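You operate a simulated robot arm through the tools that you are given. There is no shell and no other tool. Be economical: measure what you need, move in short steps, check, and stop when the job is done.

The job below is to be done with a simulated two-armed robot. You get a single attempt, and the scene is never put back.

## Task
Take the 240 MM lane gauge off, lift the plate, reset, jog the carton out.
Fine: lane gauge from the slat belt to the bay cart, lift the yellow stop plate, spiral reset button, hold the spiral jog button till the wide carton in the lane is past the plate; the cartons on the cart stay. Keep hands off a running belt and off the goods that it moves. Let nothing jam on the spiral. Let nothing go down the well; reach out over no open edge, and over no rail while the spiral runs. Drop, pinch and damage nothing; safety switch and drive isolator stay on.

Only the result counts: the job must be done as asked and must still hold three seconds after the hand-in. Knocking over, shifting, dropping, spilling or breaking anything else fails it.

## Robot
Two 7-joint arms with four-finger grippers on one trunk, on a base that drives. Base frame: it is fixed to the floor where the robot stands at the start and does not move with it; the origin is under the middle of the robot, x ahead of it, y to its left, z up; the surface under the hand at the start is at about z = 0.8. Units: m, rad, N and s.
The left shoulder is at the start at [0.04, 0.181, 1.13], the right one opposite. With the tool pointing down near the work surface each hand reaches from about 0.32 to 0.84 m from the robot's upright axis, wherever it stands, measured 20 degrees to its own side. Places, roughly: bay cart top [0.9, 0, 0.8]; drive isolator [2.4, 1.1, 1.1]; safety switch [1, 1.4, 1.1]; spiral reset button [1.1, 1.4, 1.3]; wide grey carton [1.25, 0, 0.75]; wide white carton [1.75, 2, 1]; yellow stop plate [1.5, 2, 0.9]. Payload 3.67 kg a hand.
Tool frame (each hand has its own): the origin (TCP) lies between the finger pads and is the grasp point; the fingertips stand 0.028 m ahead of it; z points along the fingers, y is the line along which they close. Largest opening 0.112 m; the body of the gripper starts 0.073 m behind the TCP.
Orientation is told as [roll, pitch, yaw] about the base's x, y, z axes, in that order, counted from this pose: with the fingers straight down and closing along the base's y, the tool's x points along the base's -x, its y along +y and its z along -z.

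## Interface
- The arms move only by the tool jog_arm. It takes "left_targets", "right_targets" or both (then of equal length, played together; a hand with none holds still); each is a list of rows, each a list of 6 numbers: the shift along the tool's x, y, z in m, then the turn, a rotation vector about the tool's x, y, z in rad. In form: [[tx, ty, tz, rx, ry, rz], ...]. A call has 1 to 10 rows; each row shifts and turns the commanded pose from where the row before left it, along the tool's axes as they then stand. "left_hand" and "right_hand" are, for a hand that has rows, the opening, from 0 (shut) to 1 (fully open), set as the call begins (left out, the last holds). A row lasts 0.2 s, in which the tool goes at most 0.05 m and 0.15 rad; a call with a longer step from one row to the next is refused whole, and so is a gripper value outside its range. Where a pose cannot be reached the arm comes as near as it can. A force on the tool above 50 N (or 10 N above the force at the start of the call, whichever is more), or a blocked arm, ends the call early, and 0.2 s more pass. The fingers move at their own pace and stop on an object; they squeeze with about 26 N. The grip force told is the motor's: it shows also when the fingers shut on nothing. Time passes only in rows, and 0.2 s behind the last, so rows that do not move let the fingers close. The reply holds the time, the measured pose of the TCP, the force on the tool along the base axes, the opening and the grip force, in the units named above and with some noise, with the torque about the TCP (base axes, N m) and any sound that the robot's microphone picked up, and new pictures: "pictures" is both (left out), scene, wrist or none (wrist: the cameras of the hands that moved).
- Cameras (640 x 400 px; columns grow to the right, rows downward): "scene" is now at [0.1057, 0.0053, 1.3595]; the picture's right is [-0.03, -1.00, 0.00], its down [-0.58, 0.02, -0.82] and it looks along [0.82, -0.02, -0.58] (base axes); focal length 282 px, centre (320, 200). "left" rides on the left gripper at [0.06, 0.018, -0.104] in its tool frame; the picture's right is [-0.29, 0.96, 0.00], its down [-0.80, -0.24, -0.55] and it looks along [-0.53, -0.16, 0.83] (tool axes); focal length 234 px, centre (320, 200). "right" rides on the right gripper at [0.06, -0.018, -0.104] in its tool frame; the picture's right is [0.29, 0.96, 0.00], its down [-0.80, 0.24, -0.55] and it looks along [-0.53, 0.16, 0.83] (tool axes); focal length 234 px, centre (320, 200). There is no depth. A picture from a camera that has moved, and an enlarged one, comes with that camera's place and axes in the base frame and with its lens. The place of the scene camera against the robot may be out by one fixed shift of up to 0.012 m in any direction.
- raise_lower(by): slides the trunk up (or, below 0, down) by that many m; the arms and the scene camera ride with it, the base frame stays. It gives what a move gives, with no picture.
- drive_base(legs): drives the robot by 1 to 6 legs, each [ahead, left, turn to the left] in m, m and rad, along the robot's own axes; the way and the turn of a leg run together, so that a leg with both is an arc; at most 1.5 m and 3.142 rad a leg. The arms and the cameras ride along, it lands a little off, and it stops where it bumps. It gives what a move gives, and a new picture of the scene camera.
- pan_tilt(pan, tilt): turns the head with the scene camera to pan (to the left, within 1.501 rad either way) and tilt (down, from -0.506 to 1.204), counted from straight ahead of the robot. It gives what a move gives, and a new picture of the scene camera.
- inspect(camera, box): a new picture of the part [left, top, right, bottom] of that camera's present view, enlarged. It takes no simulated time.
- sign_off(): hands the job in; it is judged then, once.

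Go step by step. Nothing tells you exact positions but the pictures and the camera data: compare them with the known pose of the tool, close in by small moves and look again before you grip or let go. The budget is 120 turns and 260 pictures, counting those below and the enlarged ones. Unless the task says otherwise, let go and move clear before handing in, and close with one line.

The tools are called by a JSON object that holds its "fn" and its "kwargs". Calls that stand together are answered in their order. jog_arm: Moves the arms, as the interface text tells. Its arguments: {"type":"object","properties":{"left_targets":{"type":"array"},"left_hand":{"type":"number"},"right_targets":{"type":"array"},"right_hand":{"type":"number"},"pictures":{"type":"string","enum":["both","scene","wrist","none"]}},"required":[]} The other tools are called the same way: raise_lower (by) slides the trunk up or down; drive_base (legs) drives the base; pan_tilt (pan, tilt) turns the head that bears the scene camera; inspect (camera, box) takes an enlarged picture of a part of a camera's view; sign_off () hands the job in.

At the start:

```text
clock: 0.0
left_ee_pos: [0.4539, 0.2268, 1.106]
left_tcp_rot: [-0.001, 0.0, -0.002]
left_force: [-0.4, -1.1, -0.8]
left_moment: [0.0, 0.01, -0.03]
left_opening: 0.112
left_gripper_force: 0.0
right_ee_pos: [0.5752, -0.1476, 1.0669]
right_tcp_rot: [0.0, 0.0, -0.001]
right_force: [0.5, 0.3, 0.4]
right_moment: [-0.02, 0.03, -0.01]
right_opening: 0.1118
right_gripper_force: 0.0
trunk travel left (down, up): [-0.25, 0.264]
robot x, y, heading: [0.0014, -0.0001, -0.002]
head pan, tilt: [-0.026, 0.613]
```

scene: 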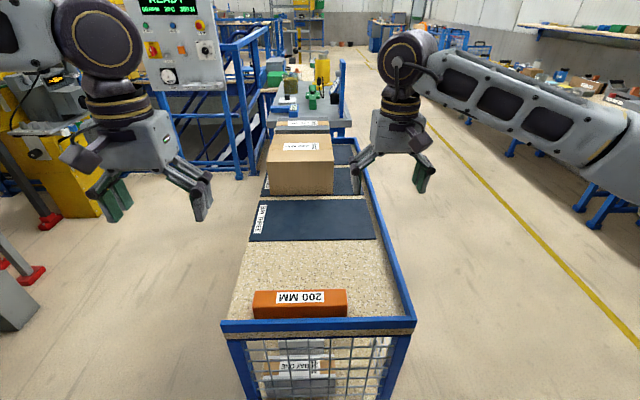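
right: 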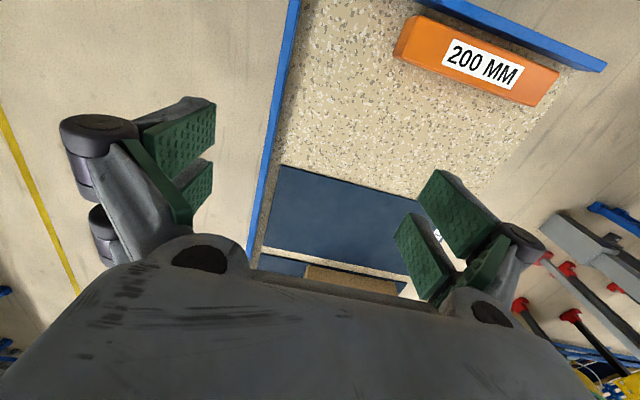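
left: 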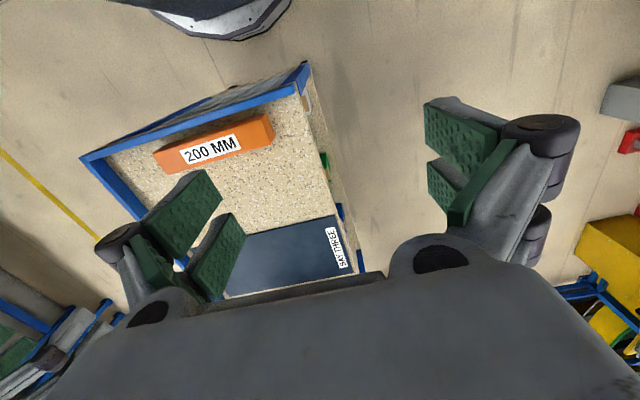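

I see the bay cart ahead with a 200 MM gauge, a mat and cartons, and the control panel at left. Next I look around to the left for the spiral and its lane.

{"fn": "pan_tilt", "kwargs": {"pan": 0.8, "tilt": 0.3}}

{"fn": "pan_tilt", "kwargs": {"pan": 0.4, "tilt": 0.15}}

```text
clock: 1.1
left_ee_pos: [0.4532, 0.2256, 1.1058]
left_tcp_rot: [0.0, 0.0, 0.001]
left_force: [0.2, -0.6, 0.7]
left_moment: [-0.01, 0.03, 0.01]
left_opening: 0.1119
left_gripper_force: 0.0
right_ee_pos: [0.5763, -0.1476, 1.0673]
right_tcp_rot: [-0.001, 0.0, 0.0]
right_force: [1.0, 0.8, 0.3]
right_moment: [0.01, -0.01, -0.03]
right_opening: 0.1121
right_gripper_force: 0.1
trunk travel left (down, up): [-0.25, 0.264]
robot x, y, heading: [-0.0016, 0.0005, 0.003]
head pan, tilt: [0.799, 0.3]
camera scene: at [0.083, 0.0745, 1.3881], right [0.72, -0.7, 0.0], down [-0.21, -0.21, -0.96], along [0.67, 0.68, -0.3], focal length 282 px, centre (320, 200)
```

scene: 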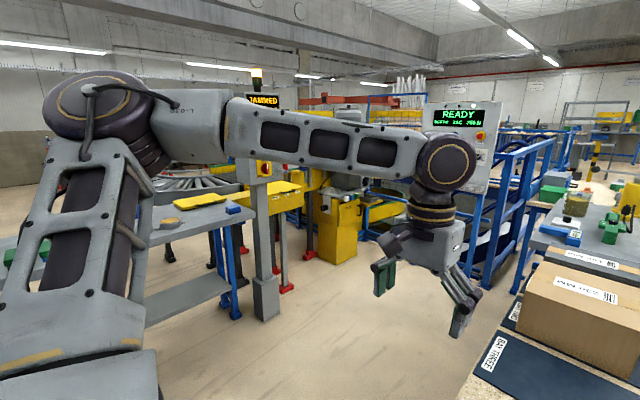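

```text
clock: 2.0
left_ee_pos: [0.4532, 0.2247, 1.1065]
left_tcp_rot: [0.0, -0.001, 0.0]
left_force: [-0.5, 0.6, -0.2]
left_moment: [0.02, -0.01, -0.01]
left_opening: 0.112
left_gripper_force: 0.0
right_ee_pos: [0.5762, -0.1481, 1.0679]
right_tcp_rot: [0.0, 0.0, 0.001]
right_force: [-0.1, -0.1, 0.0]
right_moment: [-0.02, 0.01, 0.0]
right_opening: 0.1119
right_gripper_force: 0.1
trunk travel left (down, up): [-0.25, 0.264]
robot x, y, heading: [0.002, 0.0009, 0.009]
head pan, tilt: [0.4, 0.15]
camera scene: at [0.1032, 0.0438, 1.4021], right [0.39, -0.92, 0.0], down [-0.14, -0.06, -0.99], along [0.91, 0.39, -0.15], focal length 282 px, centre (320, 200)
```

scene: 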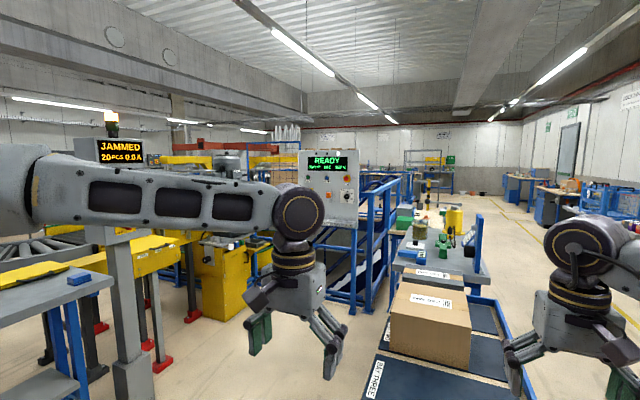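

Two panels are visible: one "READY" and one "JAMMED". I enlarge both to tell which belongs to what.

{"fn": "inspect", "kwargs": {"camera": "scene", "box": [280, 140, 420, 240]}}

{"fn": "inspect", "kwargs": {"camera": "scene", "box": [0, 100, 280, 280]}}

```text
4.00 times, centred on (350, 190) of scene
camera zoom: at [0.1032, 0.0438, 1.4021], right [0.39, -0.92, 0.0], down [-0.14, -0.06, -0.99], along [0.91, 0.39, -0.15], focal length 1129 px, centre (200, 240)
```

zoom: 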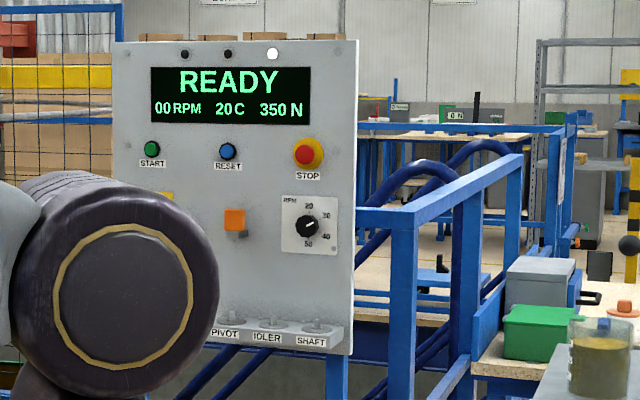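

```text
2.22 times, centred on (140, 190) of scene
camera zoom: at [0.1032, 0.0438, 1.4021], right [0.39, -0.92, 0.0], down [-0.14, -0.06, -0.99], along [0.91, 0.39, -0.15], focal length 627 px, centre (720, 222)
```

zoom: 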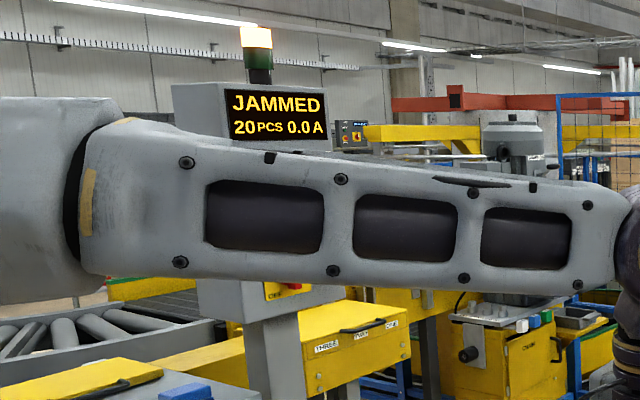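

The "JAMMED" console at about [1.1, 1.4] is the spiral's. I back off slightly and drive left along y for a clear view of it.

{"fn": "drive_base", "kwargs": {"legs": [[-0.3, 0, 0], [0, 0.7, 0]]}}

{"fn": "pan_tilt", "kwargs": {"pan": 0.5, "tilt": 0.35}}

```text
clock: 7.5
left_ee_pos: [0.1601, 0.9169, 1.1061]
left_tcp_rot: [-0.002, 0.001, 0.007]
left_force: [0.1, 0.6, 0.5]
left_moment: [0.02, 0.0, 0.01]
left_opening: 0.112
left_gripper_force: 0.0
right_ee_pos: [0.2861, 0.5453, 1.0665]
right_tcp_rot: [0.0, 0.001, 0.009]
right_force: [-0.8, 0.3, 0.3]
right_moment: [0.02, 0.02, 0.0]
right_opening: 0.1121
right_gripper_force: 0.0
trunk travel left (down, up): [-0.25, 0.264]
robot x, y, heading: [-0.2942, 0.6845, 0.012]
head pan, tilt: [0.4, 0.15]
camera scene: at [-0.1893, 0.7321, 1.4021], right [0.4, -0.92, 0.0], down [-0.14, -0.06, -0.99], along [0.91, 0.39, -0.15], focal length 282 px, centre (320, 200)
```

scene: 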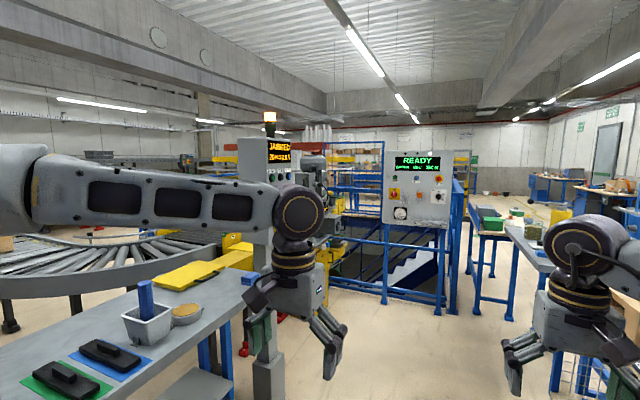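

```text
clock: 8.3
left_ee_pos: [0.1593, 0.9173, 1.1048]
left_tcp_rot: [0.0, 0.001, 0.009]
left_force: [-0.8, -0.4, -0.6]
left_moment: [-0.03, -0.02, 0.0]
left_opening: 0.1118
left_gripper_force: 0.1
right_ee_pos: [0.286, 0.5447, 1.0682]
right_tcp_rot: [0.001, 0.0, 0.01]
right_force: [-0.2, 0.2, 0.6]
right_moment: [-0.03, -0.02, 0.0]
right_opening: 0.112
right_gripper_force: 0.0
trunk travel left (down, up): [-0.25, 0.264]
robot x, y, heading: [-0.2896, 0.6868, 0.008]
head pan, tilt: [0.499, 0.351]
camera scene: at [-0.1931, 0.7404, 1.3834], right [0.49, -0.87, 0.0], down [-0.3, -0.17, -0.94], along [0.82, 0.46, -0.34], focal length 282 px, centre (320, 200)
```

scene: 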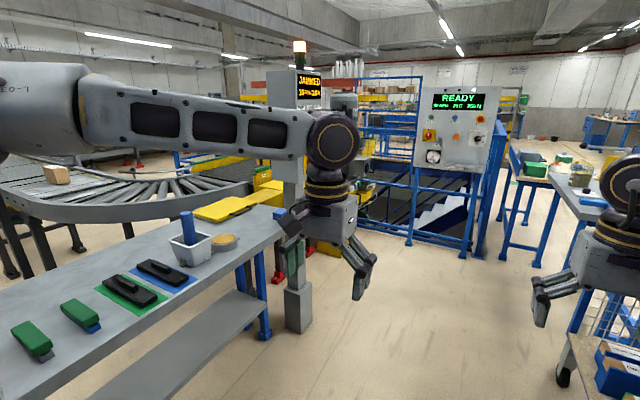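

The left arm hides the console. The console faces -y, so I move ahead a little, turn to face +y, and look.

{"fn": "drive_base", "kwargs": {"legs": [[0.45, 0, 0], [0, 0, 1.56]]}}

{"fn": "pan_tilt", "kwargs": {"pan": -0.6, "tilt": 0.2}}

```text
clock: 15.2
left_ee_pos: [-0.0614, 1.1462, 1.1063]
left_tcp_rot: [0.0, 0.0, 1.562]
left_force: [-0.4, -0.3, 0.6]
left_moment: [0.01, -0.03, -0.01]
left_opening: 0.112
left_gripper_force: 0.1
right_ee_pos: [0.3113, 1.2659, 1.0647]
right_tcp_rot: [0.0, 0.001, 1.562]
right_force: [-0.5, 0.0, -1.2]
right_moment: [0.01, 0.01, -0.02]
right_opening: 0.1119
right_gripper_force: 0.0
trunk travel left (down, up): [-0.25, 0.264]
robot x, y, heading: [0.16, 0.6932, 1.564]
head pan, tilt: [0.499, 0.351]
camera scene: at [0.113, 0.8009, 1.3834], right [0.88, 0.47, 0.0], down [0.16, -0.3, -0.94], along [-0.44, 0.83, -0.34], focal length 282 px, centre (320, 200)
```

scene: 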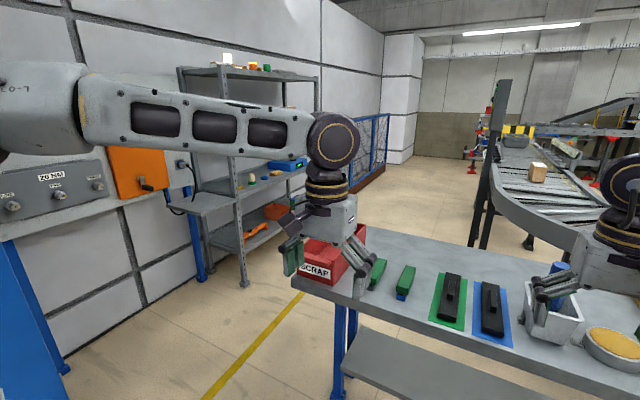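

```text
clock: 16.6
left_ee_pos: [-0.0622, 1.1471, 1.1065]
left_tcp_rot: [0.0, 0.0, 1.563]
left_force: [0.1, -0.7, 0.4]
left_moment: [-0.03, 0.01, -0.04]
left_opening: 0.1119
left_gripper_force: 0.0
right_ee_pos: [0.3104, 1.2661, 1.067]
right_tcp_rot: [0.0, 0.0, 1.562]
right_force: [-0.5, 0.2, -0.1]
right_moment: [0.01, -0.01, 0.0]
right_opening: 0.1121
right_gripper_force: 0.1
trunk travel left (down, up): [-0.25, 0.264]
robot x, y, heading: [0.1573, 0.6918, 1.562]
head pan, tilt: [-0.6, 0.201]
camera scene: at [0.2102, 0.7953, 1.3974], right [0.82, -0.57, 0.0], down [-0.11, -0.16, -0.98], along [0.56, 0.8, -0.2], focal length 282 px, centre (320, 200)
```

scene: 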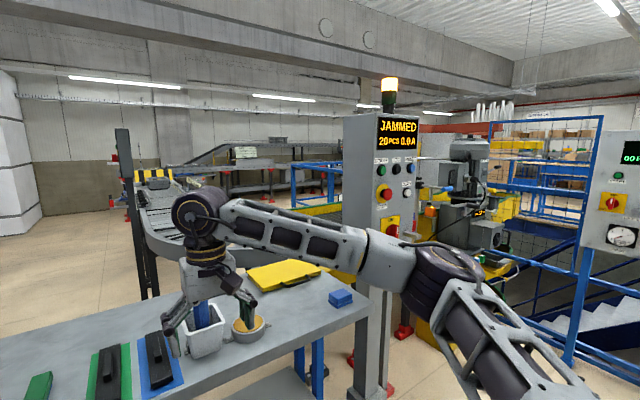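

Now I see the console beyond the bench. Zoom in on it.

{"fn": "inspect", "kwargs": {"camera": "scene", "box": [330, 70, 490, 250]}}

{"fn": "inspect", "kwargs": {"camera": "scene", "box": [400, 120, 640, 300]}}

```text
2.22 times, centred on (410, 160) of scene
camera zoom: at [0.2102, 0.7953, 1.3974], right [0.82, -0.57, 0.0], down [-0.11, -0.16, -0.98], along [0.56, 0.8, -0.2], focal length 627 px, centre (120, 289)
```

zoom: 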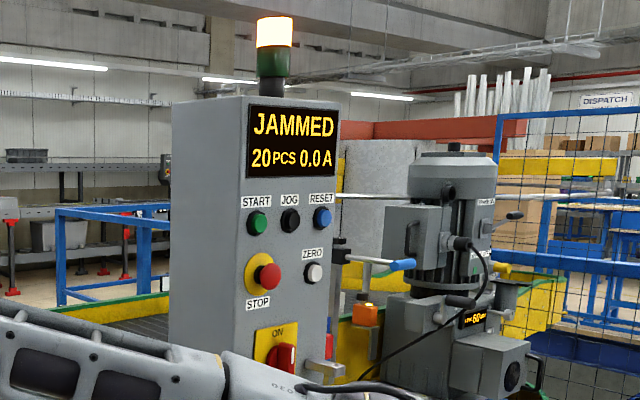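

```text
2.22 times, centred on (520, 210) of scene
camera zoom: at [0.2102, 0.7953, 1.3974], right [0.82, -0.57, 0.0], down [-0.11, -0.16, -0.98], along [0.56, 0.8, -0.2], focal length 627 px, centre (-124, 178)
```

zoom: 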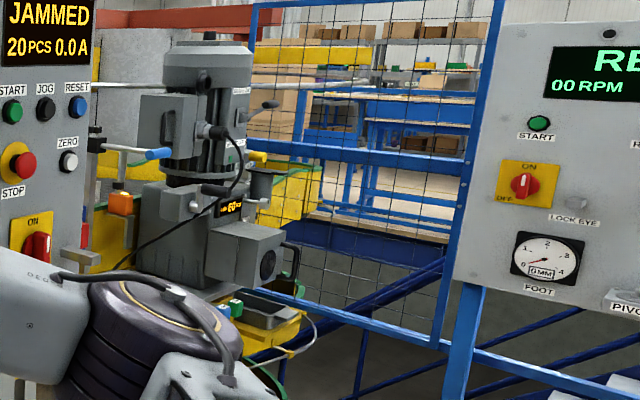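

The console carries START, JOG, RESET, STOP and the ON switch, facing me (-y). I pull the right hand back a bit and slide along toward the lane.

{"fn": "jog_arm", "kwargs": {"right_targets": [[0.045, 0, -0.02, 0, 0, 0], [0.045, 0, -0.02, 0, 0, 0], [0.045, 0, -0.02, 0, 0, 0], [0.02, 0, 0, 0, 0, 0]], "pictures": "none"}}

{"fn": "drive_base", "kwargs": {"legs": [[-0.05, -0.6, 0]]}}

```text
clock: 17.6
left_ee_pos: [-0.0611, 1.1457, 1.1069]
left_tcp_rot: [0.0, 0.001, 1.562]
left_force: [0.5, -1.2, 0.2]
left_moment: [0.05, -0.02, -0.02]
left_opening: 0.1118
left_gripper_force: 0.0
right_ee_pos: [0.3102, 1.1084, 1.1274]
right_tcp_rot: [0.002, 0.0, 1.562]
right_force: [-0.6, 0.0, -0.3]
right_moment: [0.04, -0.03, -0.02]
right_opening: 0.1117
right_gripper_force: 0.1
trunk travel left (down, up): [-0.25, 0.264]
robot x, y, heading: [0.1566, 0.6912, 1.561]
head pan, tilt: [-0.6, 0.201]
```

```text
clock: 21.1
left_ee_pos: [0.5414, 1.0932, 1.1069]
left_tcp_rot: [0.001, -0.001, 1.581]
left_force: [-0.1, 0.4, -0.4]
left_moment: [0.02, -0.01, -0.03]
left_opening: 0.112
left_gripper_force: 0.0
right_ee_pos: [0.9148, 1.0632, 1.1282]
right_tcp_rot: [-0.001, -0.001, 1.582]
right_force: [0.2, -0.5, 0.4]
right_moment: [0.03, 0.01, -0.01]
right_opening: 0.1123
right_gripper_force: 0.2
trunk travel left (down, up): [-0.25, 0.264]
robot x, y, heading: [0.7699, 0.6454, 1.581]
head pan, tilt: [-0.6, 0.201]
camera scene: at [0.8202, 0.7471, 1.3974], right [0.83, -0.56, 0.0], down [-0.11, -0.17, -0.98], along [0.55, 0.81, -0.2], focal length 282 px, centre (320, 200)
```

scene: 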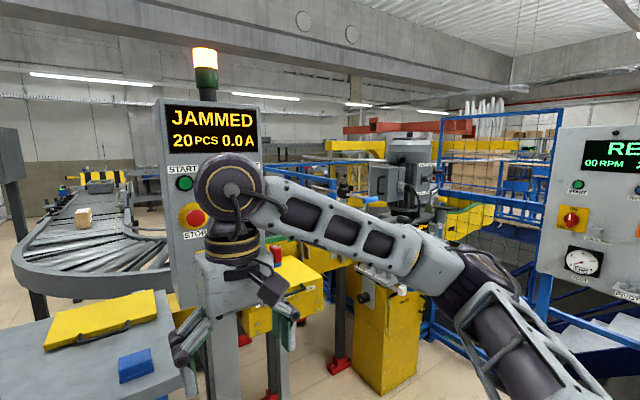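

Clear so far. I continue right toward x ≈ 1.4.

{"fn": "drive_base", "kwargs": {"legs": [[0, -0.55, -0.015]]}}

{"fn": "pan_tilt", "kwargs": {"pan": -0.1, "tilt": 0.4}}

```text
clock: 24.3
left_ee_pos: [1.0925, 1.0992, 1.1063]
left_tcp_rot: [0.0, 0.001, 1.566]
left_force: [0.3, -0.6, -0.9]
left_moment: [0.04, 0.01, 0.03]
left_opening: 0.1119
left_gripper_force: 0.0
right_ee_pos: [1.4654, 1.0624, 1.1285]
right_tcp_rot: [-0.002, 0.001, 1.565]
right_force: [0.4, 0.2, -0.1]
right_moment: [0.0, -0.02, -0.03]
right_opening: 0.1119
right_gripper_force: 0.0
trunk travel left (down, up): [-0.25, 0.264]
robot x, y, heading: [1.3167, 0.6385, 1.561]
head pan, tilt: [-0.6, 0.201]
camera scene: at [1.3668, 0.7477, 1.3974], right [0.82, -0.57, 0.0], down [-0.11, -0.16, -0.98], along [0.56, 0.81, -0.2], focal length 282 px, centre (320, 200)
```

scene: 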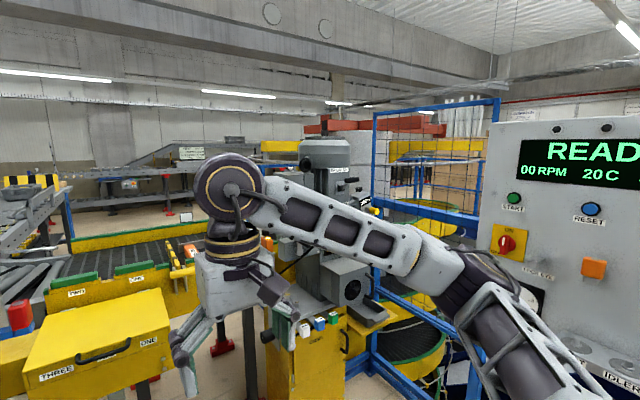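

```text
clock: 25.3
left_ee_pos: [1.0924, 1.0968, 1.1068]
left_tcp_rot: [0.0, 0.0, 1.567]
left_force: [0.4, 0.1, 0.1]
left_moment: [0.0, -0.03, 0.02]
left_opening: 0.112
left_gripper_force: 0.0
right_ee_pos: [1.4653, 1.0622, 1.1284]
right_tcp_rot: [0.0, 0.0, 1.566]
right_force: [0.7, 0.3, 0.2]
right_moment: [0.0, 0.02, 0.02]
right_opening: 0.112
right_gripper_force: 0.2
trunk travel left (down, up): [-0.25, 0.264]
robot x, y, heading: [1.3186, 0.6414, 1.566]
head pan, tilt: [-0.099, 0.4]
camera scene: at [1.323, 0.7632, 1.3789], right [0.99, -0.11, 0.0], down [-0.04, -0.39, -0.92], along [0.1, 0.92, -0.39], focal length 282 px, centre (320, 200)
```

scene: 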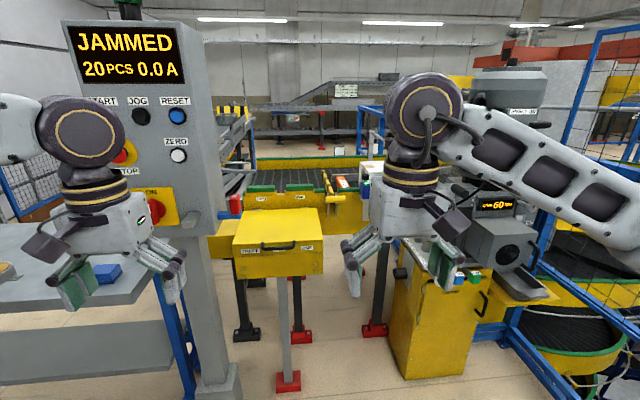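

Good view of the belt behind a yellow box; right arm hides the carton. I zoom in on the lane.

{"fn": "inspect", "kwargs": {"camera": "scene", "box": [210, 130, 410, 260]}}

{"fn": "inspect", "kwargs": {"camera": "scene", "box": [400, 120, 640, 300]}}

```text
3.08 times, centred on (310, 195) of scene
camera zoom: at [1.323, 0.7632, 1.3789], right [0.99, -0.11, 0.0], down [-0.04, -0.39, -0.92], along [0.1, 0.92, -0.39], focal length 868 px, centre (351, 215)
```

zoom: 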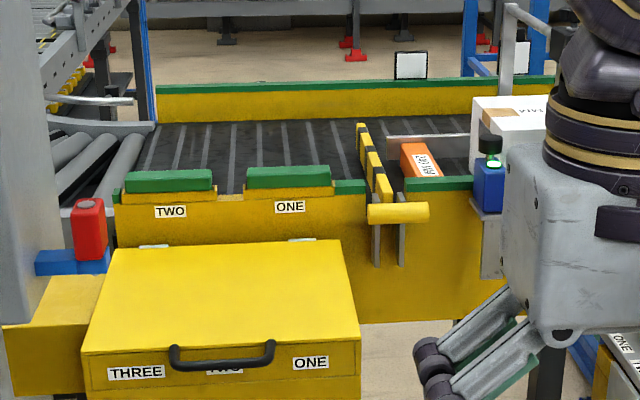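

```text
2.22 times, centred on (520, 210) of scene
camera zoom: at [1.323, 0.7632, 1.3789], right [0.99, -0.11, 0.0], down [-0.04, -0.39, -0.92], along [0.1, 0.92, -0.39], focal length 627 px, centre (-124, 178)
```

zoom: 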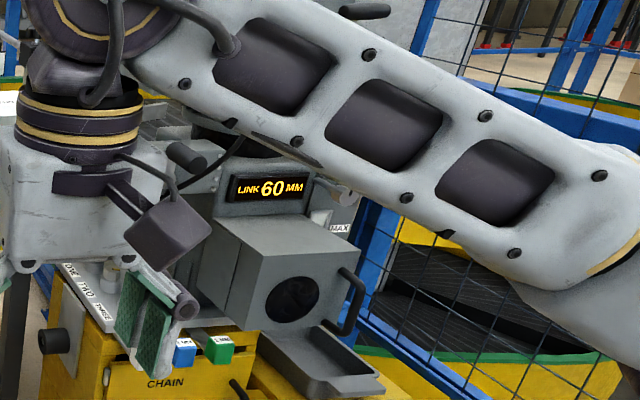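

I work out: striped stop plate with a yellow handle at about [1.51, 1.85, 0.92], gauge (orange) behind it near [1.57, 2.0], carton to its right. I move nearer and right for a better look, staying clear of the console.

{"fn": "drive_base", "kwargs": {"legs": [[0.2, -0.2, 0]]}}

{"fn": "raise_lower", "kwargs": {"by": 0.2}}

{"fn": "pan_tilt", "kwargs": {"pan": 0.05, "tilt": 0.55}}

```text
clock: 27.2
left_ee_pos: [1.2949, 1.2894, 1.1062]
left_tcp_rot: [0.001, 0.0, 1.566]
left_force: [0.3, 0.0, 1.7]
left_moment: [-0.02, 0.01, 0.03]
left_opening: 0.1121
left_gripper_force: 0.1
right_ee_pos: [1.6663, 1.2536, 1.1281]
right_tcp_rot: [0.0, 0.0, 1.567]
right_force: [0.2, -0.2, -0.2]
right_moment: [0.03, -0.03, 0.0]
right_opening: 0.1122
right_gripper_force: 0.1
trunk travel left (down, up): [-0.25, 0.264]
robot x, y, heading: [1.5169, 0.8324, 1.565]
head pan, tilt: [-0.099, 0.4]
camera scene: at [1.5252, 0.9546, 1.3788], right [0.99, -0.1, 0.0], down [-0.04, -0.39, -0.92], along [0.1, 0.92, -0.39], focal length 282 px, centre (320, 200)
```

scene: 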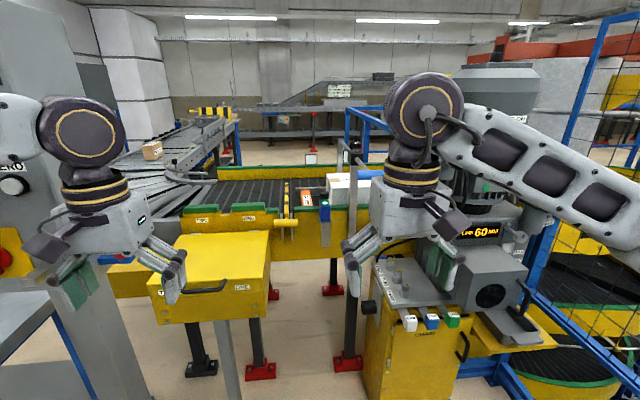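

```text
clock: 29.4
left_ee_pos: [1.2942, 1.2888, 1.3057]
left_tcp_rot: [-0.001, 0.0, 1.566]
left_force: [-0.1, -0.5, 0.2]
left_moment: [0.0, 0.03, 0.0]
left_opening: 0.112
left_gripper_force: 0.0
right_ee_pos: [1.6679, 1.2537, 1.3284]
right_tcp_rot: [0.0, 0.0, 1.568]
right_force: [0.4, -0.9, -0.1]
right_moment: [-0.01, -0.02, -0.02]
right_opening: 0.112
right_gripper_force: 0.2
trunk travel left (down, up): [-0.45, 0.064]
robot x, y, heading: [1.5159, 0.8355, 1.571]
head pan, tilt: [-0.099, 0.4]
```

```text
clock: 30.1
left_ee_pos: [1.2941, 1.2881, 1.3066]
left_tcp_rot: [0.0, 0.001, 1.568]
left_force: [0.8, 0.3, -0.5]
left_moment: [-0.01, -0.01, 0.03]
left_opening: 0.112
left_gripper_force: 0.0
right_ee_pos: [1.6668, 1.2544, 1.328]
right_tcp_rot: [0.0, 0.001, 1.567]
right_force: [-1.1, -0.6, 0.4]
right_moment: [0.02, 0.01, 0.01]
right_opening: 0.1123
right_gripper_force: 0.0
trunk travel left (down, up): [-0.45, 0.064]
robot x, y, heading: [1.5209, 0.834, 1.568]
head pan, tilt: [0.051, 0.55]
camera scene: at [1.5113, 0.9521, 1.5652], right [1.0, 0.05, 0.0], down [0.02, -0.52, -0.85], along [-0.04, 0.85, -0.52], focal length 282 px, centre (320, 200)
```

scene: 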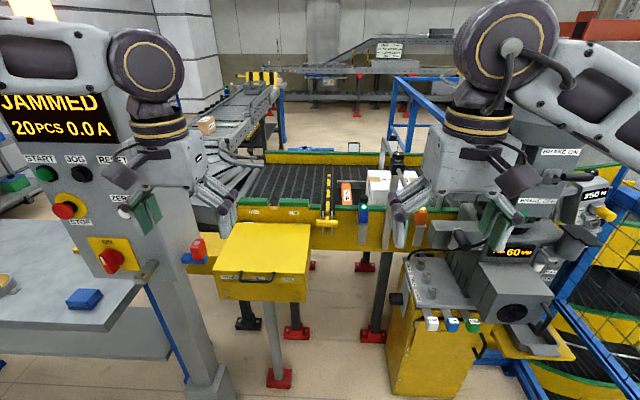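

Better. Zoom on the plate, gauge and carton.

{"fn": "inspect", "kwargs": {"camera": "scene", "box": [210, 140, 430, 280]}}

{"fn": "inspect", "kwargs": {"camera": "scene", "box": [300, 160, 430, 250]}}

```text
2.86 times, centred on (320, 210) of scene
camera zoom: at [1.5113, 0.9521, 1.5652], right [1.0, 0.05, 0.0], down [0.02, -0.52, -0.85], along [-0.04, 0.85, -0.52], focal length 806 px, centre (320, 171)
```

zoom: 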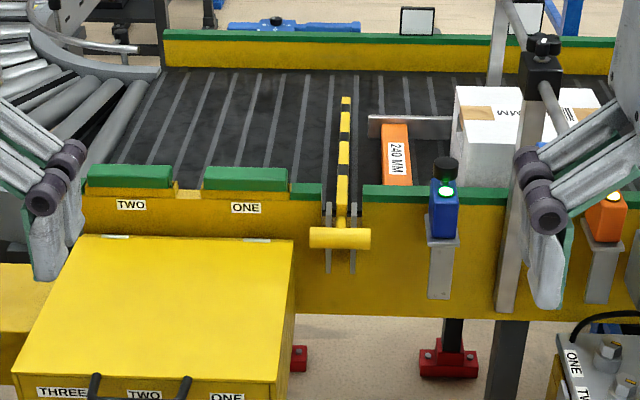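

```text
4.44 times, centred on (365, 205) of scene
camera zoom: at [1.5113, 0.9521, 1.5652], right [1.0, 0.05, 0.0], down [0.02, -0.52, -0.85], along [-0.04, 0.85, -0.52], focal length 1254 px, centre (120, 178)
```

zoom: 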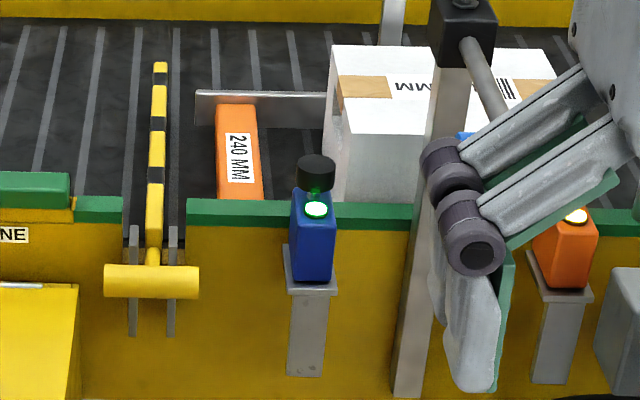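

The 240 MM gauge lies across the lane between the near rail and a guide at about [1.587, 2.02, 0.92]; the plate's handle faces me. A clamp post at x≈1.72 makes the left arm the better one to reach in. I look right to see what room the right arm has.

{"fn": "pan_tilt", "kwargs": {"pan": -1.0, "tilt": 0.5}}

{"fn": "pan_tilt", "kwargs": {"pan": 1.0, "tilt": 0.3}}

```text
clock: 31.4
left_ee_pos: [1.2941, 1.2895, 1.3059]
left_tcp_rot: [0.0, 0.002, 1.569]
left_force: [0.2, 0.4, -0.4]
left_moment: [0.01, -0.01, -0.02]
left_opening: 0.112
left_gripper_force: 0.1
right_ee_pos: [1.6671, 1.2538, 1.328]
right_tcp_rot: [0.0, 0.0, 1.567]
right_force: [-0.3, -0.1, 0.4]
right_moment: [-0.02, -0.01, -0.01]
right_opening: 0.1117
right_gripper_force: 0.1
trunk travel left (down, up): [-0.45, 0.064]
robot x, y, heading: [1.5185, 0.8335, 1.571]
head pan, tilt: [-1.0, 0.499]
camera scene: at [1.5922, 0.9112, 1.5697], right [0.54, -0.84, 0.0], down [-0.4, -0.26, -0.88], along [0.74, 0.47, -0.48], focal length 282 px, centre (320, 200)
```

scene: 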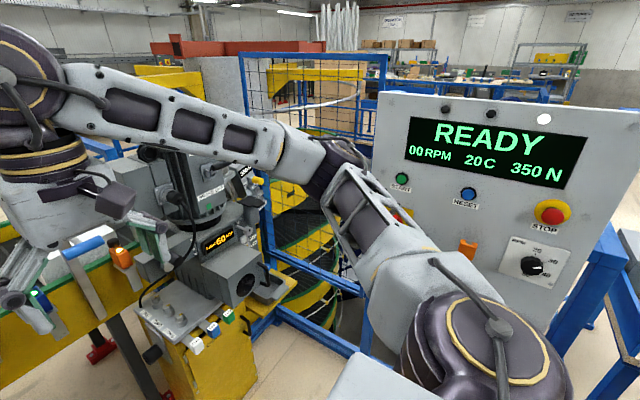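

```text
clock: 33.3
left_ee_pos: [1.2943, 1.2884, 1.3062]
left_tcp_rot: [0.001, -0.001, 1.568]
left_force: [-0.2, -0.2, -0.1]
left_moment: [-0.03, -0.01, 0.02]
left_opening: 0.1119
left_gripper_force: 0.0
right_ee_pos: [1.6675, 1.2531, 1.3274]
right_tcp_rot: [0.0, 0.001, 1.569]
right_force: [0.6, -0.8, -0.5]
right_moment: [0.01, 0.01, 0.02]
right_opening: 0.112
right_gripper_force: 0.1
trunk travel left (down, up): [-0.45, 0.064]
robot x, y, heading: [1.5198, 0.834, 1.57]
head pan, tilt: [1.0, 0.3]
camera scene: at [1.4371, 0.9131, 1.5881], right [0.54, 0.84, 0.0], down [0.25, -0.16, -0.96], along [-0.8, 0.52, -0.3], focal length 282 px, centre (320, 200)
```

scene: 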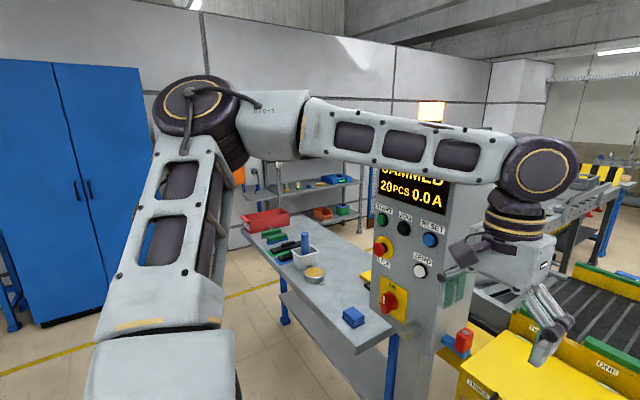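

The right arm should stay clear of the READY panel and the motor, so I'll stand rotated clockwise and reach with the left arm over its left side. First I retract the right hand and turn right about 0.6 rad in place.

{"fn": "jog_arm", "kwargs": {"right_targets": [[0.04, 0.0, 0, 0, 0, 0], [0.04, 0.0, 0, 0, 0, 0]], "pictures": "none"}}

{"fn": "drive_base", "kwargs": {"legs": [[0, 0, -0.6]]}}

{"fn": "pan_tilt", "kwargs": {"pan": 0.6, "tilt": 0.5}}

```text
clock: 33.9
left_ee_pos: [1.2951, 1.2873, 1.3078]
left_tcp_rot: [0.0, 0.0, 1.567]
left_force: [0.5, 0.3, -0.3]
left_moment: [0.03, 0.01, 0.02]
left_opening: 0.112
left_gripper_force: 0.1
right_ee_pos: [1.6647, 1.1703, 1.3285]
right_tcp_rot: [0.001, -0.002, 1.567]
right_force: [-0.7, 0.1, -0.8]
right_moment: [0.04, 0.01, 0.02]
right_opening: 0.1117
right_gripper_force: 0.1
trunk travel left (down, up): [-0.45, 0.064]
robot x, y, heading: [1.5192, 0.836, 1.57]
head pan, tilt: [1.0, 0.3]
```

```text
clock: 36.1
left_ee_pos: [1.594, 1.3353, 1.3064]
left_tcp_rot: [0.001, 0.0, 0.959]
left_force: [0.1, 0.0, 0.4]
left_moment: [-0.01, -0.01, 0.0]
left_opening: 0.1121
left_gripper_force: 0.0
right_ee_pos: [1.8309, 1.0277, 1.3277]
right_tcp_rot: [0.0, 0.002, 0.96]
right_force: [0.8, -0.2, -0.8]
right_moment: [-0.03, -0.01, -0.02]
right_opening: 0.1119
right_gripper_force: 0.1
trunk travel left (down, up): [-0.45, 0.064]
robot x, y, heading: [1.5183, 0.8323, 0.958]
head pan, tilt: [1.0, 0.3]
camera scene: at [1.4913, 0.945, 1.5881], right [0.93, 0.38, 0.0], down [0.11, -0.27, -0.96], along [-0.36, 0.88, -0.3], focal length 282 px, centre (320, 200)
```

scene: 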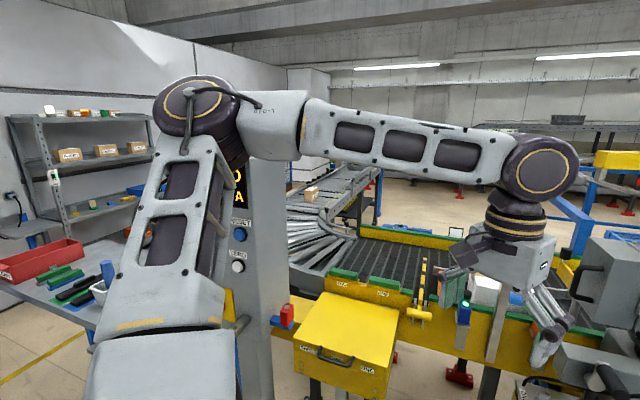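

```text
clock: 37.0
left_ee_pos: [1.5946, 1.3352, 1.3059]
left_tcp_rot: [0.0, 0.0, 0.96]
left_force: [0.2, 0.4, 0.3]
left_moment: [-0.01, 0.01, 0.03]
left_opening: 0.1119
left_gripper_force: 0.0
right_ee_pos: [1.8304, 1.0288, 1.3292]
right_tcp_rot: [0.0, 0.0, 0.958]
right_force: [0.0, 0.0, 0.0]
right_moment: [-0.02, 0.01, 0.03]
right_opening: 0.112
right_gripper_force: 0.2
trunk travel left (down, up): [-0.45, 0.064]
robot x, y, heading: [1.5184, 0.8323, 0.96]
head pan, tilt: [0.6, 0.499]
camera scene: at [1.5279, 0.9495, 1.5698], right [1.0, -0.01, 0.0], down [0.0, -0.48, -0.88], along [0.01, 0.88, -0.48], focal length 282 px, centre (320, 200)
```

scene: 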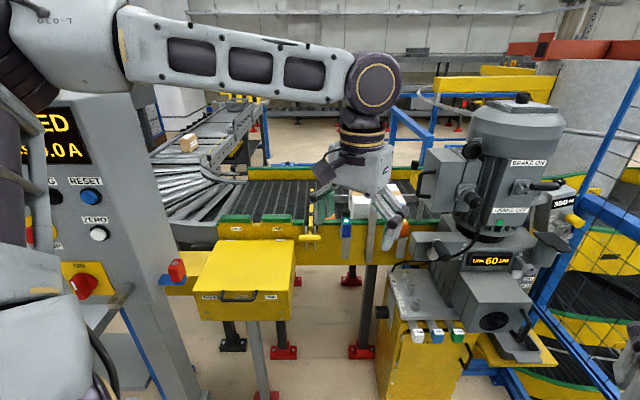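

The elbow should clear the console's right edge (x≈1.17). I advance half of the way, then check.

{"fn": "drive_base", "kwargs": {"legs": [[0.22, 0.03, 0]]}}

{"fn": "pan_tilt", "kwargs": {"pan": -0.5, "tilt": 0.6}}

```text
clock: 38.7
left_ee_pos: [1.6933, 1.5279, 1.308]
left_tcp_rot: [0.0, -0.003, 0.959]
left_force: [-0.1, 0.8, 0.1]
left_moment: [0.04, -0.02, 0.0]
left_opening: 0.1117
left_gripper_force: 0.0
right_ee_pos: [1.9309, 1.2202, 1.3303]
right_tcp_rot: [0.0, -0.002, 0.958]
right_force: [-0.2, -0.9, -0.9]
right_moment: [0.02, -0.03, 0.02]
right_opening: 0.1122
right_gripper_force: 0.0
trunk travel left (down, up): [-0.45, 0.064]
robot x, y, heading: [1.616, 1.0322, 0.961]
head pan, tilt: [0.6, 0.499]
camera scene: at [1.627, 1.1427, 1.5699], right [1.0, -0.01, 0.0], down [-0.01, -0.48, -0.88], along [0.01, 0.88, -0.48], focal length 282 px, centre (320, 200)
```

scene: 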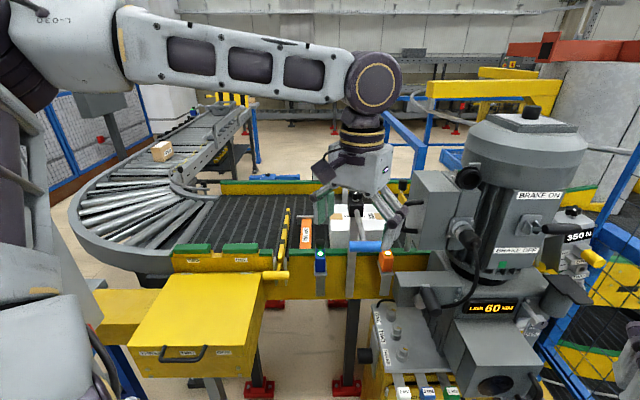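

```text
clock: 40.0
left_ee_pos: [1.6944, 1.5304, 1.306]
left_tcp_rot: [0.0, 0.0, 0.958]
left_force: [0.0, -0.8, 0.2]
left_moment: [0.02, 0.02, 0.03]
left_opening: 0.1121
left_gripper_force: 0.1
right_ee_pos: [1.9315, 1.224, 1.3278]
right_tcp_rot: [-0.001, 0.001, 0.956]
right_force: [-0.9, -0.7, -0.1]
right_moment: [-0.02, 0.0, 0.01]
right_opening: 0.1121
right_gripper_force: 0.0
trunk travel left (down, up): [-0.45, 0.064]
robot x, y, heading: [1.6223, 1.0278, 0.96]
head pan, tilt: [-0.499, 0.6]
camera scene: at [1.7065, 1.0937, 1.5606], right [0.44, -0.9, 0.0], down [-0.51, -0.25, -0.82], along [0.74, 0.36, -0.57], focal length 282 px, centre (320, 200)
```

scene: 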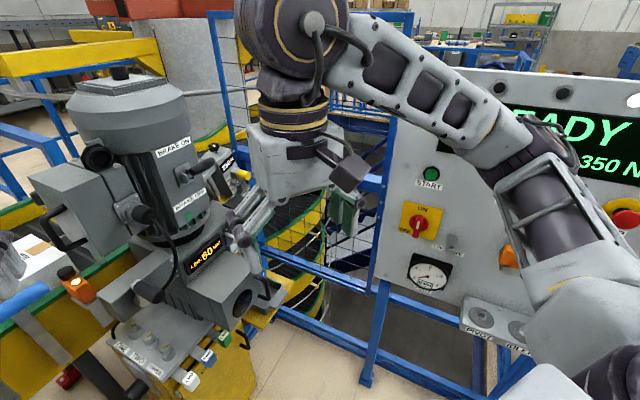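

The right side is clear (elbow ~0.2 m from the READY panel). I turn the left hand so it will close along x, and then look.

{"fn": "jog_arm", "kwargs": {"left_targets": [[0, 0, 0, 0, 0, -0.122], [0, 0, 0, 0, 0, -0.122], [0, 0, 0, 0, 0, -0.122], [0, 0, 0, 0, 0, -0.122], [0, 0, 0, 0, 0, -0.122]], "pictures": "none"}}

{"fn": "drive_base", "kwargs": {"legs": [[0.13, 0.07, 0]]}}

{"fn": "pan_tilt", "kwargs": {"pan": 0.85, "tilt": 0.6}}

```text
clock: 41.2
left_ee_pos: [1.6947, 1.5302, 1.3056]
left_tcp_rot: [0.0, 0.0, 1.568]
left_force: [0.2, -0.9, 0.0]
left_moment: [-0.02, 0.01, 0.01]
left_opening: 0.112
left_gripper_force: 0.1
right_ee_pos: [1.9304, 1.2233, 1.3281]
right_tcp_rot: [-0.001, -0.001, 0.955]
right_force: [-0.5, -0.8, 0.3]
right_moment: [-0.05, -0.02, 0.03]
right_opening: 0.1116
right_gripper_force: 0.0
trunk travel left (down, up): [-0.45, 0.064]
robot x, y, heading: [1.6143, 1.0307, 0.958]
head pan, tilt: [-0.499, 0.6]
```

```text
clock: 42.6
left_ee_pos: [1.7128, 1.6776, 1.3074]
left_tcp_rot: [0.0, -0.002, 1.564]
left_force: [-0.4, -0.2, 0.0]
left_moment: [0.02, -0.01, 0.02]
left_opening: 0.1121
left_gripper_force: 0.0
right_ee_pos: [1.95, 1.3692, 1.3284]
right_tcp_rot: [0.0, 0.0, 0.955]
right_force: [-0.5, 0.1, 0.1]
right_moment: [0.03, -0.01, 0.01]
right_opening: 0.112
right_gripper_force: 0.0
trunk travel left (down, up): [-0.45, 0.064]
robot x, y, heading: [1.6339, 1.182, 0.952]
head pan, tilt: [-0.499, 0.6]
camera scene: at [1.7229, 1.2396, 1.5608], right [0.44, -0.9, 0.0], down [-0.51, -0.25, -0.83], along [0.74, 0.36, -0.56], focal length 282 px, centre (320, 200)
```

scene: 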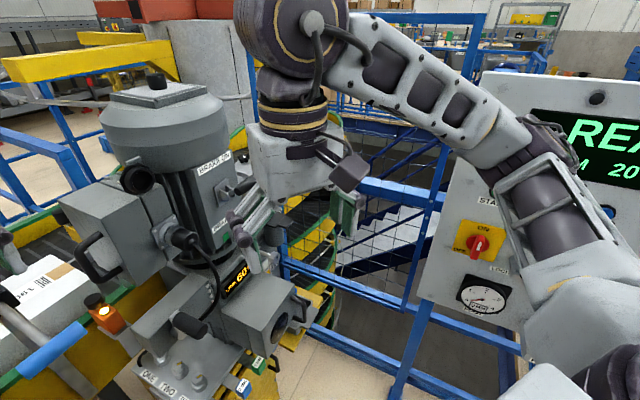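

```text
clock: 44.1
left_ee_pos: [1.7134, 1.6795, 1.3049]
left_tcp_rot: [0.001, 0.001, 1.564]
left_force: [-0.3, -0.9, -0.2]
left_moment: [0.01, 0.0, -0.04]
left_opening: 0.1121
left_gripper_force: 0.1
right_ee_pos: [1.9485, 1.3718, 1.3286]
right_tcp_rot: [0.0, -0.001, 0.955]
right_force: [0.6, -0.3, -0.8]
right_moment: [-0.02, 0.0, 0.01]
right_opening: 0.1119
right_gripper_force: 0.1
trunk travel left (down, up): [-0.45, 0.064]
robot x, y, heading: [1.6335, 1.18, 0.956]
head pan, tilt: [0.85, 0.6]
camera scene: at [1.6236, 1.2903, 1.5606], right [0.97, 0.23, 0.0], down [0.13, -0.55, -0.82], along [-0.19, 0.8, -0.57], focal length 282 px, centre (320, 200)
```

scene: 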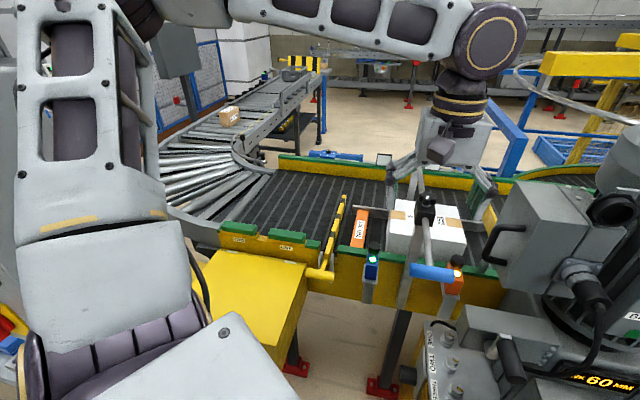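

Good view: carton, gauge and plate are ahead of the left hand. I shift the left hand to x≈1.587, then out over the lane, staying at z≈1.3.

{"fn": "jog_arm", "kwargs": {"left_targets": [[0, 0.042, 0, 0, 0, 0], [0, 0.042, 0, 0, 0, 0], [0, 0.042, 0, 0, 0, 0], [-0.045, 0, 0, 0, 0, 0], [-0.045, 0, 0, 0, 0, 0], [-0.045, 0, 0, 0, 0, 0], [-0.045, 0, 0, 0, 0, 0], [-0.045, 0, 0, 0, 0, 0], [-0.045, 0, 0, 0, 0, 0], [-0.045, 0, 0, 0, 0, 0]]}}

```text
clock: 46.3
left_ee_pos: [1.5879, 1.9995, 1.3027]
left_tcp_rot: [0.003, 0.002, 1.564]
left_force: [0.1, 0.3, -0.4]
left_moment: [-0.05, 0.01, 0.0]
left_opening: 0.1119
left_gripper_force: 0.2
right_ee_pos: [1.9506, 1.3743, 1.3272]
right_tcp_rot: [-0.001, 0.002, 0.956]
right_force: [0.1, 1.1, -0.1]
right_moment: [-0.04, 0.05, 0.0]
right_opening: 0.1118
right_gripper_force: 0.0
trunk travel left (down, up): [-0.45, 0.064]
robot x, y, heading: [1.6345, 1.1794, 0.956]
head pan, tilt: [0.85, 0.6]
camera scene: at [1.625, 1.2926, 1.5604], right [0.97, 0.23, 0.0], down [0.13, -0.55, -0.82], along [-0.19, 0.8, -0.57], focal length 282 px, centre (320, 200)
camera left: at [1.5692, 1.9399, 1.4066], right [-0.96, 0.3, 0.0], down [0.25, 0.8, 0.55], along [0.16, 0.53, -0.83], focal length 234 px, centre (320, 200)
```

scene: 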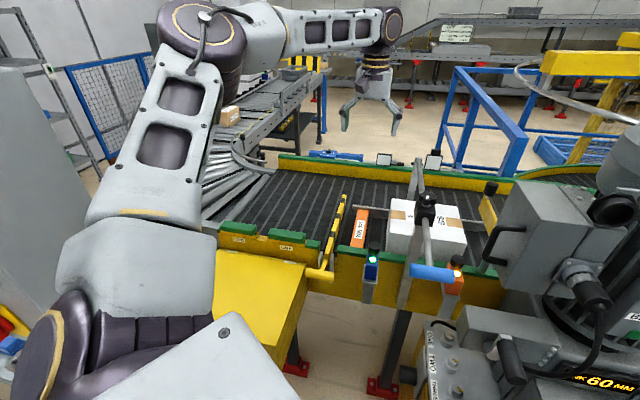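
left: 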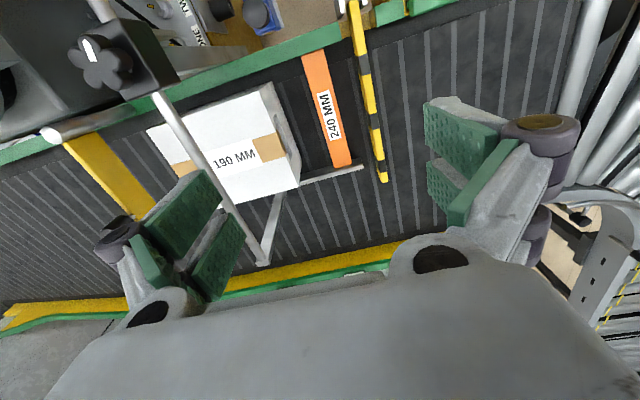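

The wrist view is excellent: gauge centre ≈ [1.586, 2.07], top about z 0.89. I narrow the fingers to ~0.085 m and come down above it.

{"fn": "jog_arm", "kwargs": {"left_targets": [[-0.03, 0, 0, 0, 0, 0], [-0.03, 0, 0, 0, 0, 0], [0, 0, 0.045, 0, 0, 0], [0, 0, 0.045, 0, 0, 0], [0, 0, 0.045, 0, 0, 0], [0, 0, 0.045, 0, 0, 0], [0, 0, 0.045, 0, 0, 0], [0, 0, 0.045, 0, 0, 0], [0, 0, 0.03, 0, 0, 0]], "left_hand": 0.76}}

```text
clock: 48.3
left_ee_pos: [1.5777, 2.0383, 1.0147]
left_tcp_rot: [-0.002, -0.003, 1.565]
left_force: [-0.8, -0.2, -0.4]
left_moment: [-0.02, -0.02, -0.02]
left_opening: 0.0851
left_gripper_force: 0.1
left hand out of reach, approached as far as the arm can: row 8, 9
right_ee_pos: [1.9475, 1.3724, 1.3289]
right_tcp_rot: [-0.002, -0.002, 0.953]
right_force: [0.3, 0.1, -0.1]
right_moment: [-0.02, -0.04, 0.02]
right_opening: 0.112
right_gripper_force: 0.0
trunk travel left (down, up): [-0.45, 0.064]
robot x, y, heading: [1.6358, 1.1803, 0.955]
head pan, tilt: [0.85, 0.6]
camera scene: at [1.6209, 1.2901, 1.5606], right [0.97, 0.23, 0.0], down [0.13, -0.55, -0.82], along [-0.19, 0.8, -0.57], focal length 282 px, centre (320, 200)
camera left: at [1.5601, 1.9776, 1.118], right [-0.96, 0.29, 0.0], down [0.24, 0.79, 0.56], along [0.16, 0.53, -0.83], focal length 234 px, centre (320, 200)
```

scene: 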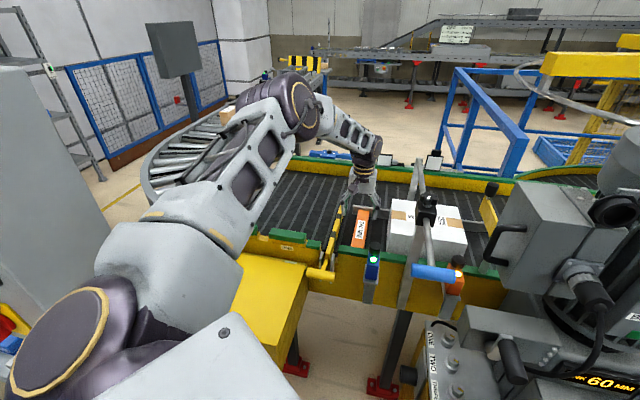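
left: 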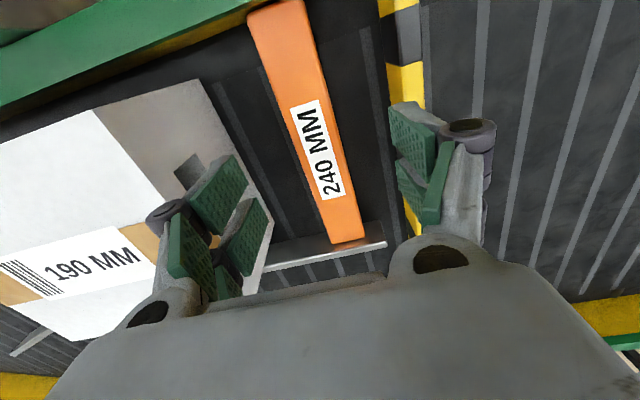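

The arm is at its reach limit because the trunk is high. I lift the hand 0.14 m and lower the trunk by 0.14 m.

{"fn": "jog_arm", "kwargs": {"left_targets": [[0, 0, -0.05, 0, 0, 0], [0, 0, -0.05, 0, 0, 0], [0, 0, -0.04, 0, 0, 0]], "pictures": "none"}}

{"fn": "raise_lower", "kwargs": {"by": -0.14}}

{"fn": "inspect", "kwargs": {"camera": "scene", "box": [0, 0, 640, 400]}}

{"fn": "inspect", "kwargs": {"camera": "left", "box": [0, 0, 640, 400]}}

```text
clock: 49.1
left_ee_pos: [1.5815, 2.0372, 1.1593]
left_tcp_rot: [-0.001, 0.001, 1.566]
left_force: [0.3, 0.3, 0.0]
left_moment: [0.05, 0.03, -0.02]
left_opening: 0.0854
left_gripper_force: 0.1
right_ee_pos: [1.9491, 1.3716, 1.3284]
right_tcp_rot: [0.002, 0.0, 0.955]
right_force: [-0.1, 0.1, 0.3]
right_moment: [0.03, 0.02, 0.01]
right_opening: 0.1117
right_gripper_force: 0.0
trunk travel left (down, up): [-0.45, 0.064]
robot x, y, heading: [1.6352, 1.18, 0.949]
head pan, tilt: [0.85, 0.6]
```

```text
clock: 50.8
left_ee_pos: [1.5813, 2.0374, 1.0185]
left_tcp_rot: [0.001, -0.001, 1.565]
left_force: [-0.6, -0.6, -0.7]
left_moment: [0.04, -0.02, 0.02]
left_opening: 0.085
left_gripper_force: 0.0
right_ee_pos: [1.9488, 1.3715, 1.1885]
right_tcp_rot: [0.0, 0.002, 0.954]
right_force: [-0.5, -0.3, -0.3]
right_moment: [0.01, -0.03, 0.01]
right_opening: 0.1119
right_gripper_force: 0.0
trunk travel left (down, up): [-0.31, 0.204]
robot x, y, heading: [1.6353, 1.1795, 0.957]
head pan, tilt: [0.85, 0.6]
```

```text
1.00 times, centred on (320, 200) of scene (not enlarged: the box is as wide or as high as the picture)
camera zoom: at [1.6234, 1.2898, 1.4199], right [0.97, 0.23, 0.0], down [0.13, -0.55, -0.83], along [-0.19, 0.8, -0.57], focal length 282 px, centre (320, 200)
```

zoom: 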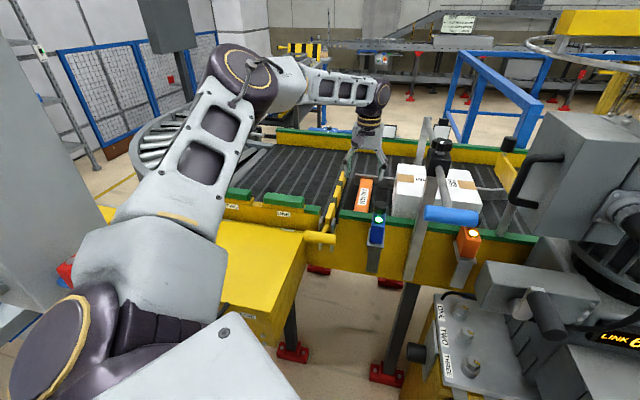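

```text
1.00 times, centred on (320, 200) of left (not enlarged: the box is as wide or as high as the picture)
camera zoom: at [1.5638, 1.9769, 1.1222], right [-0.96, 0.29, 0.0], down [0.24, 0.8, 0.55], along [0.16, 0.53, -0.83], focal length 234 px, centre (320, 200)
```

zoom: 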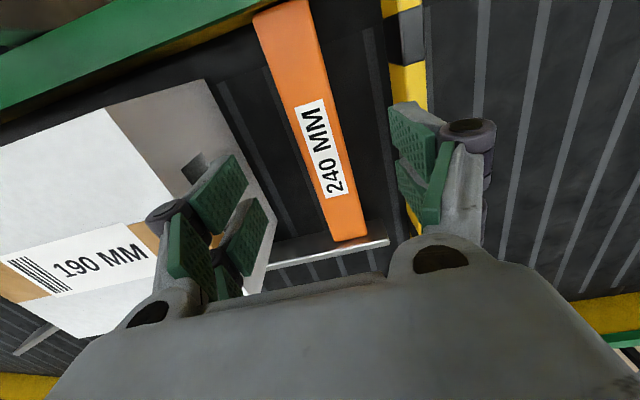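

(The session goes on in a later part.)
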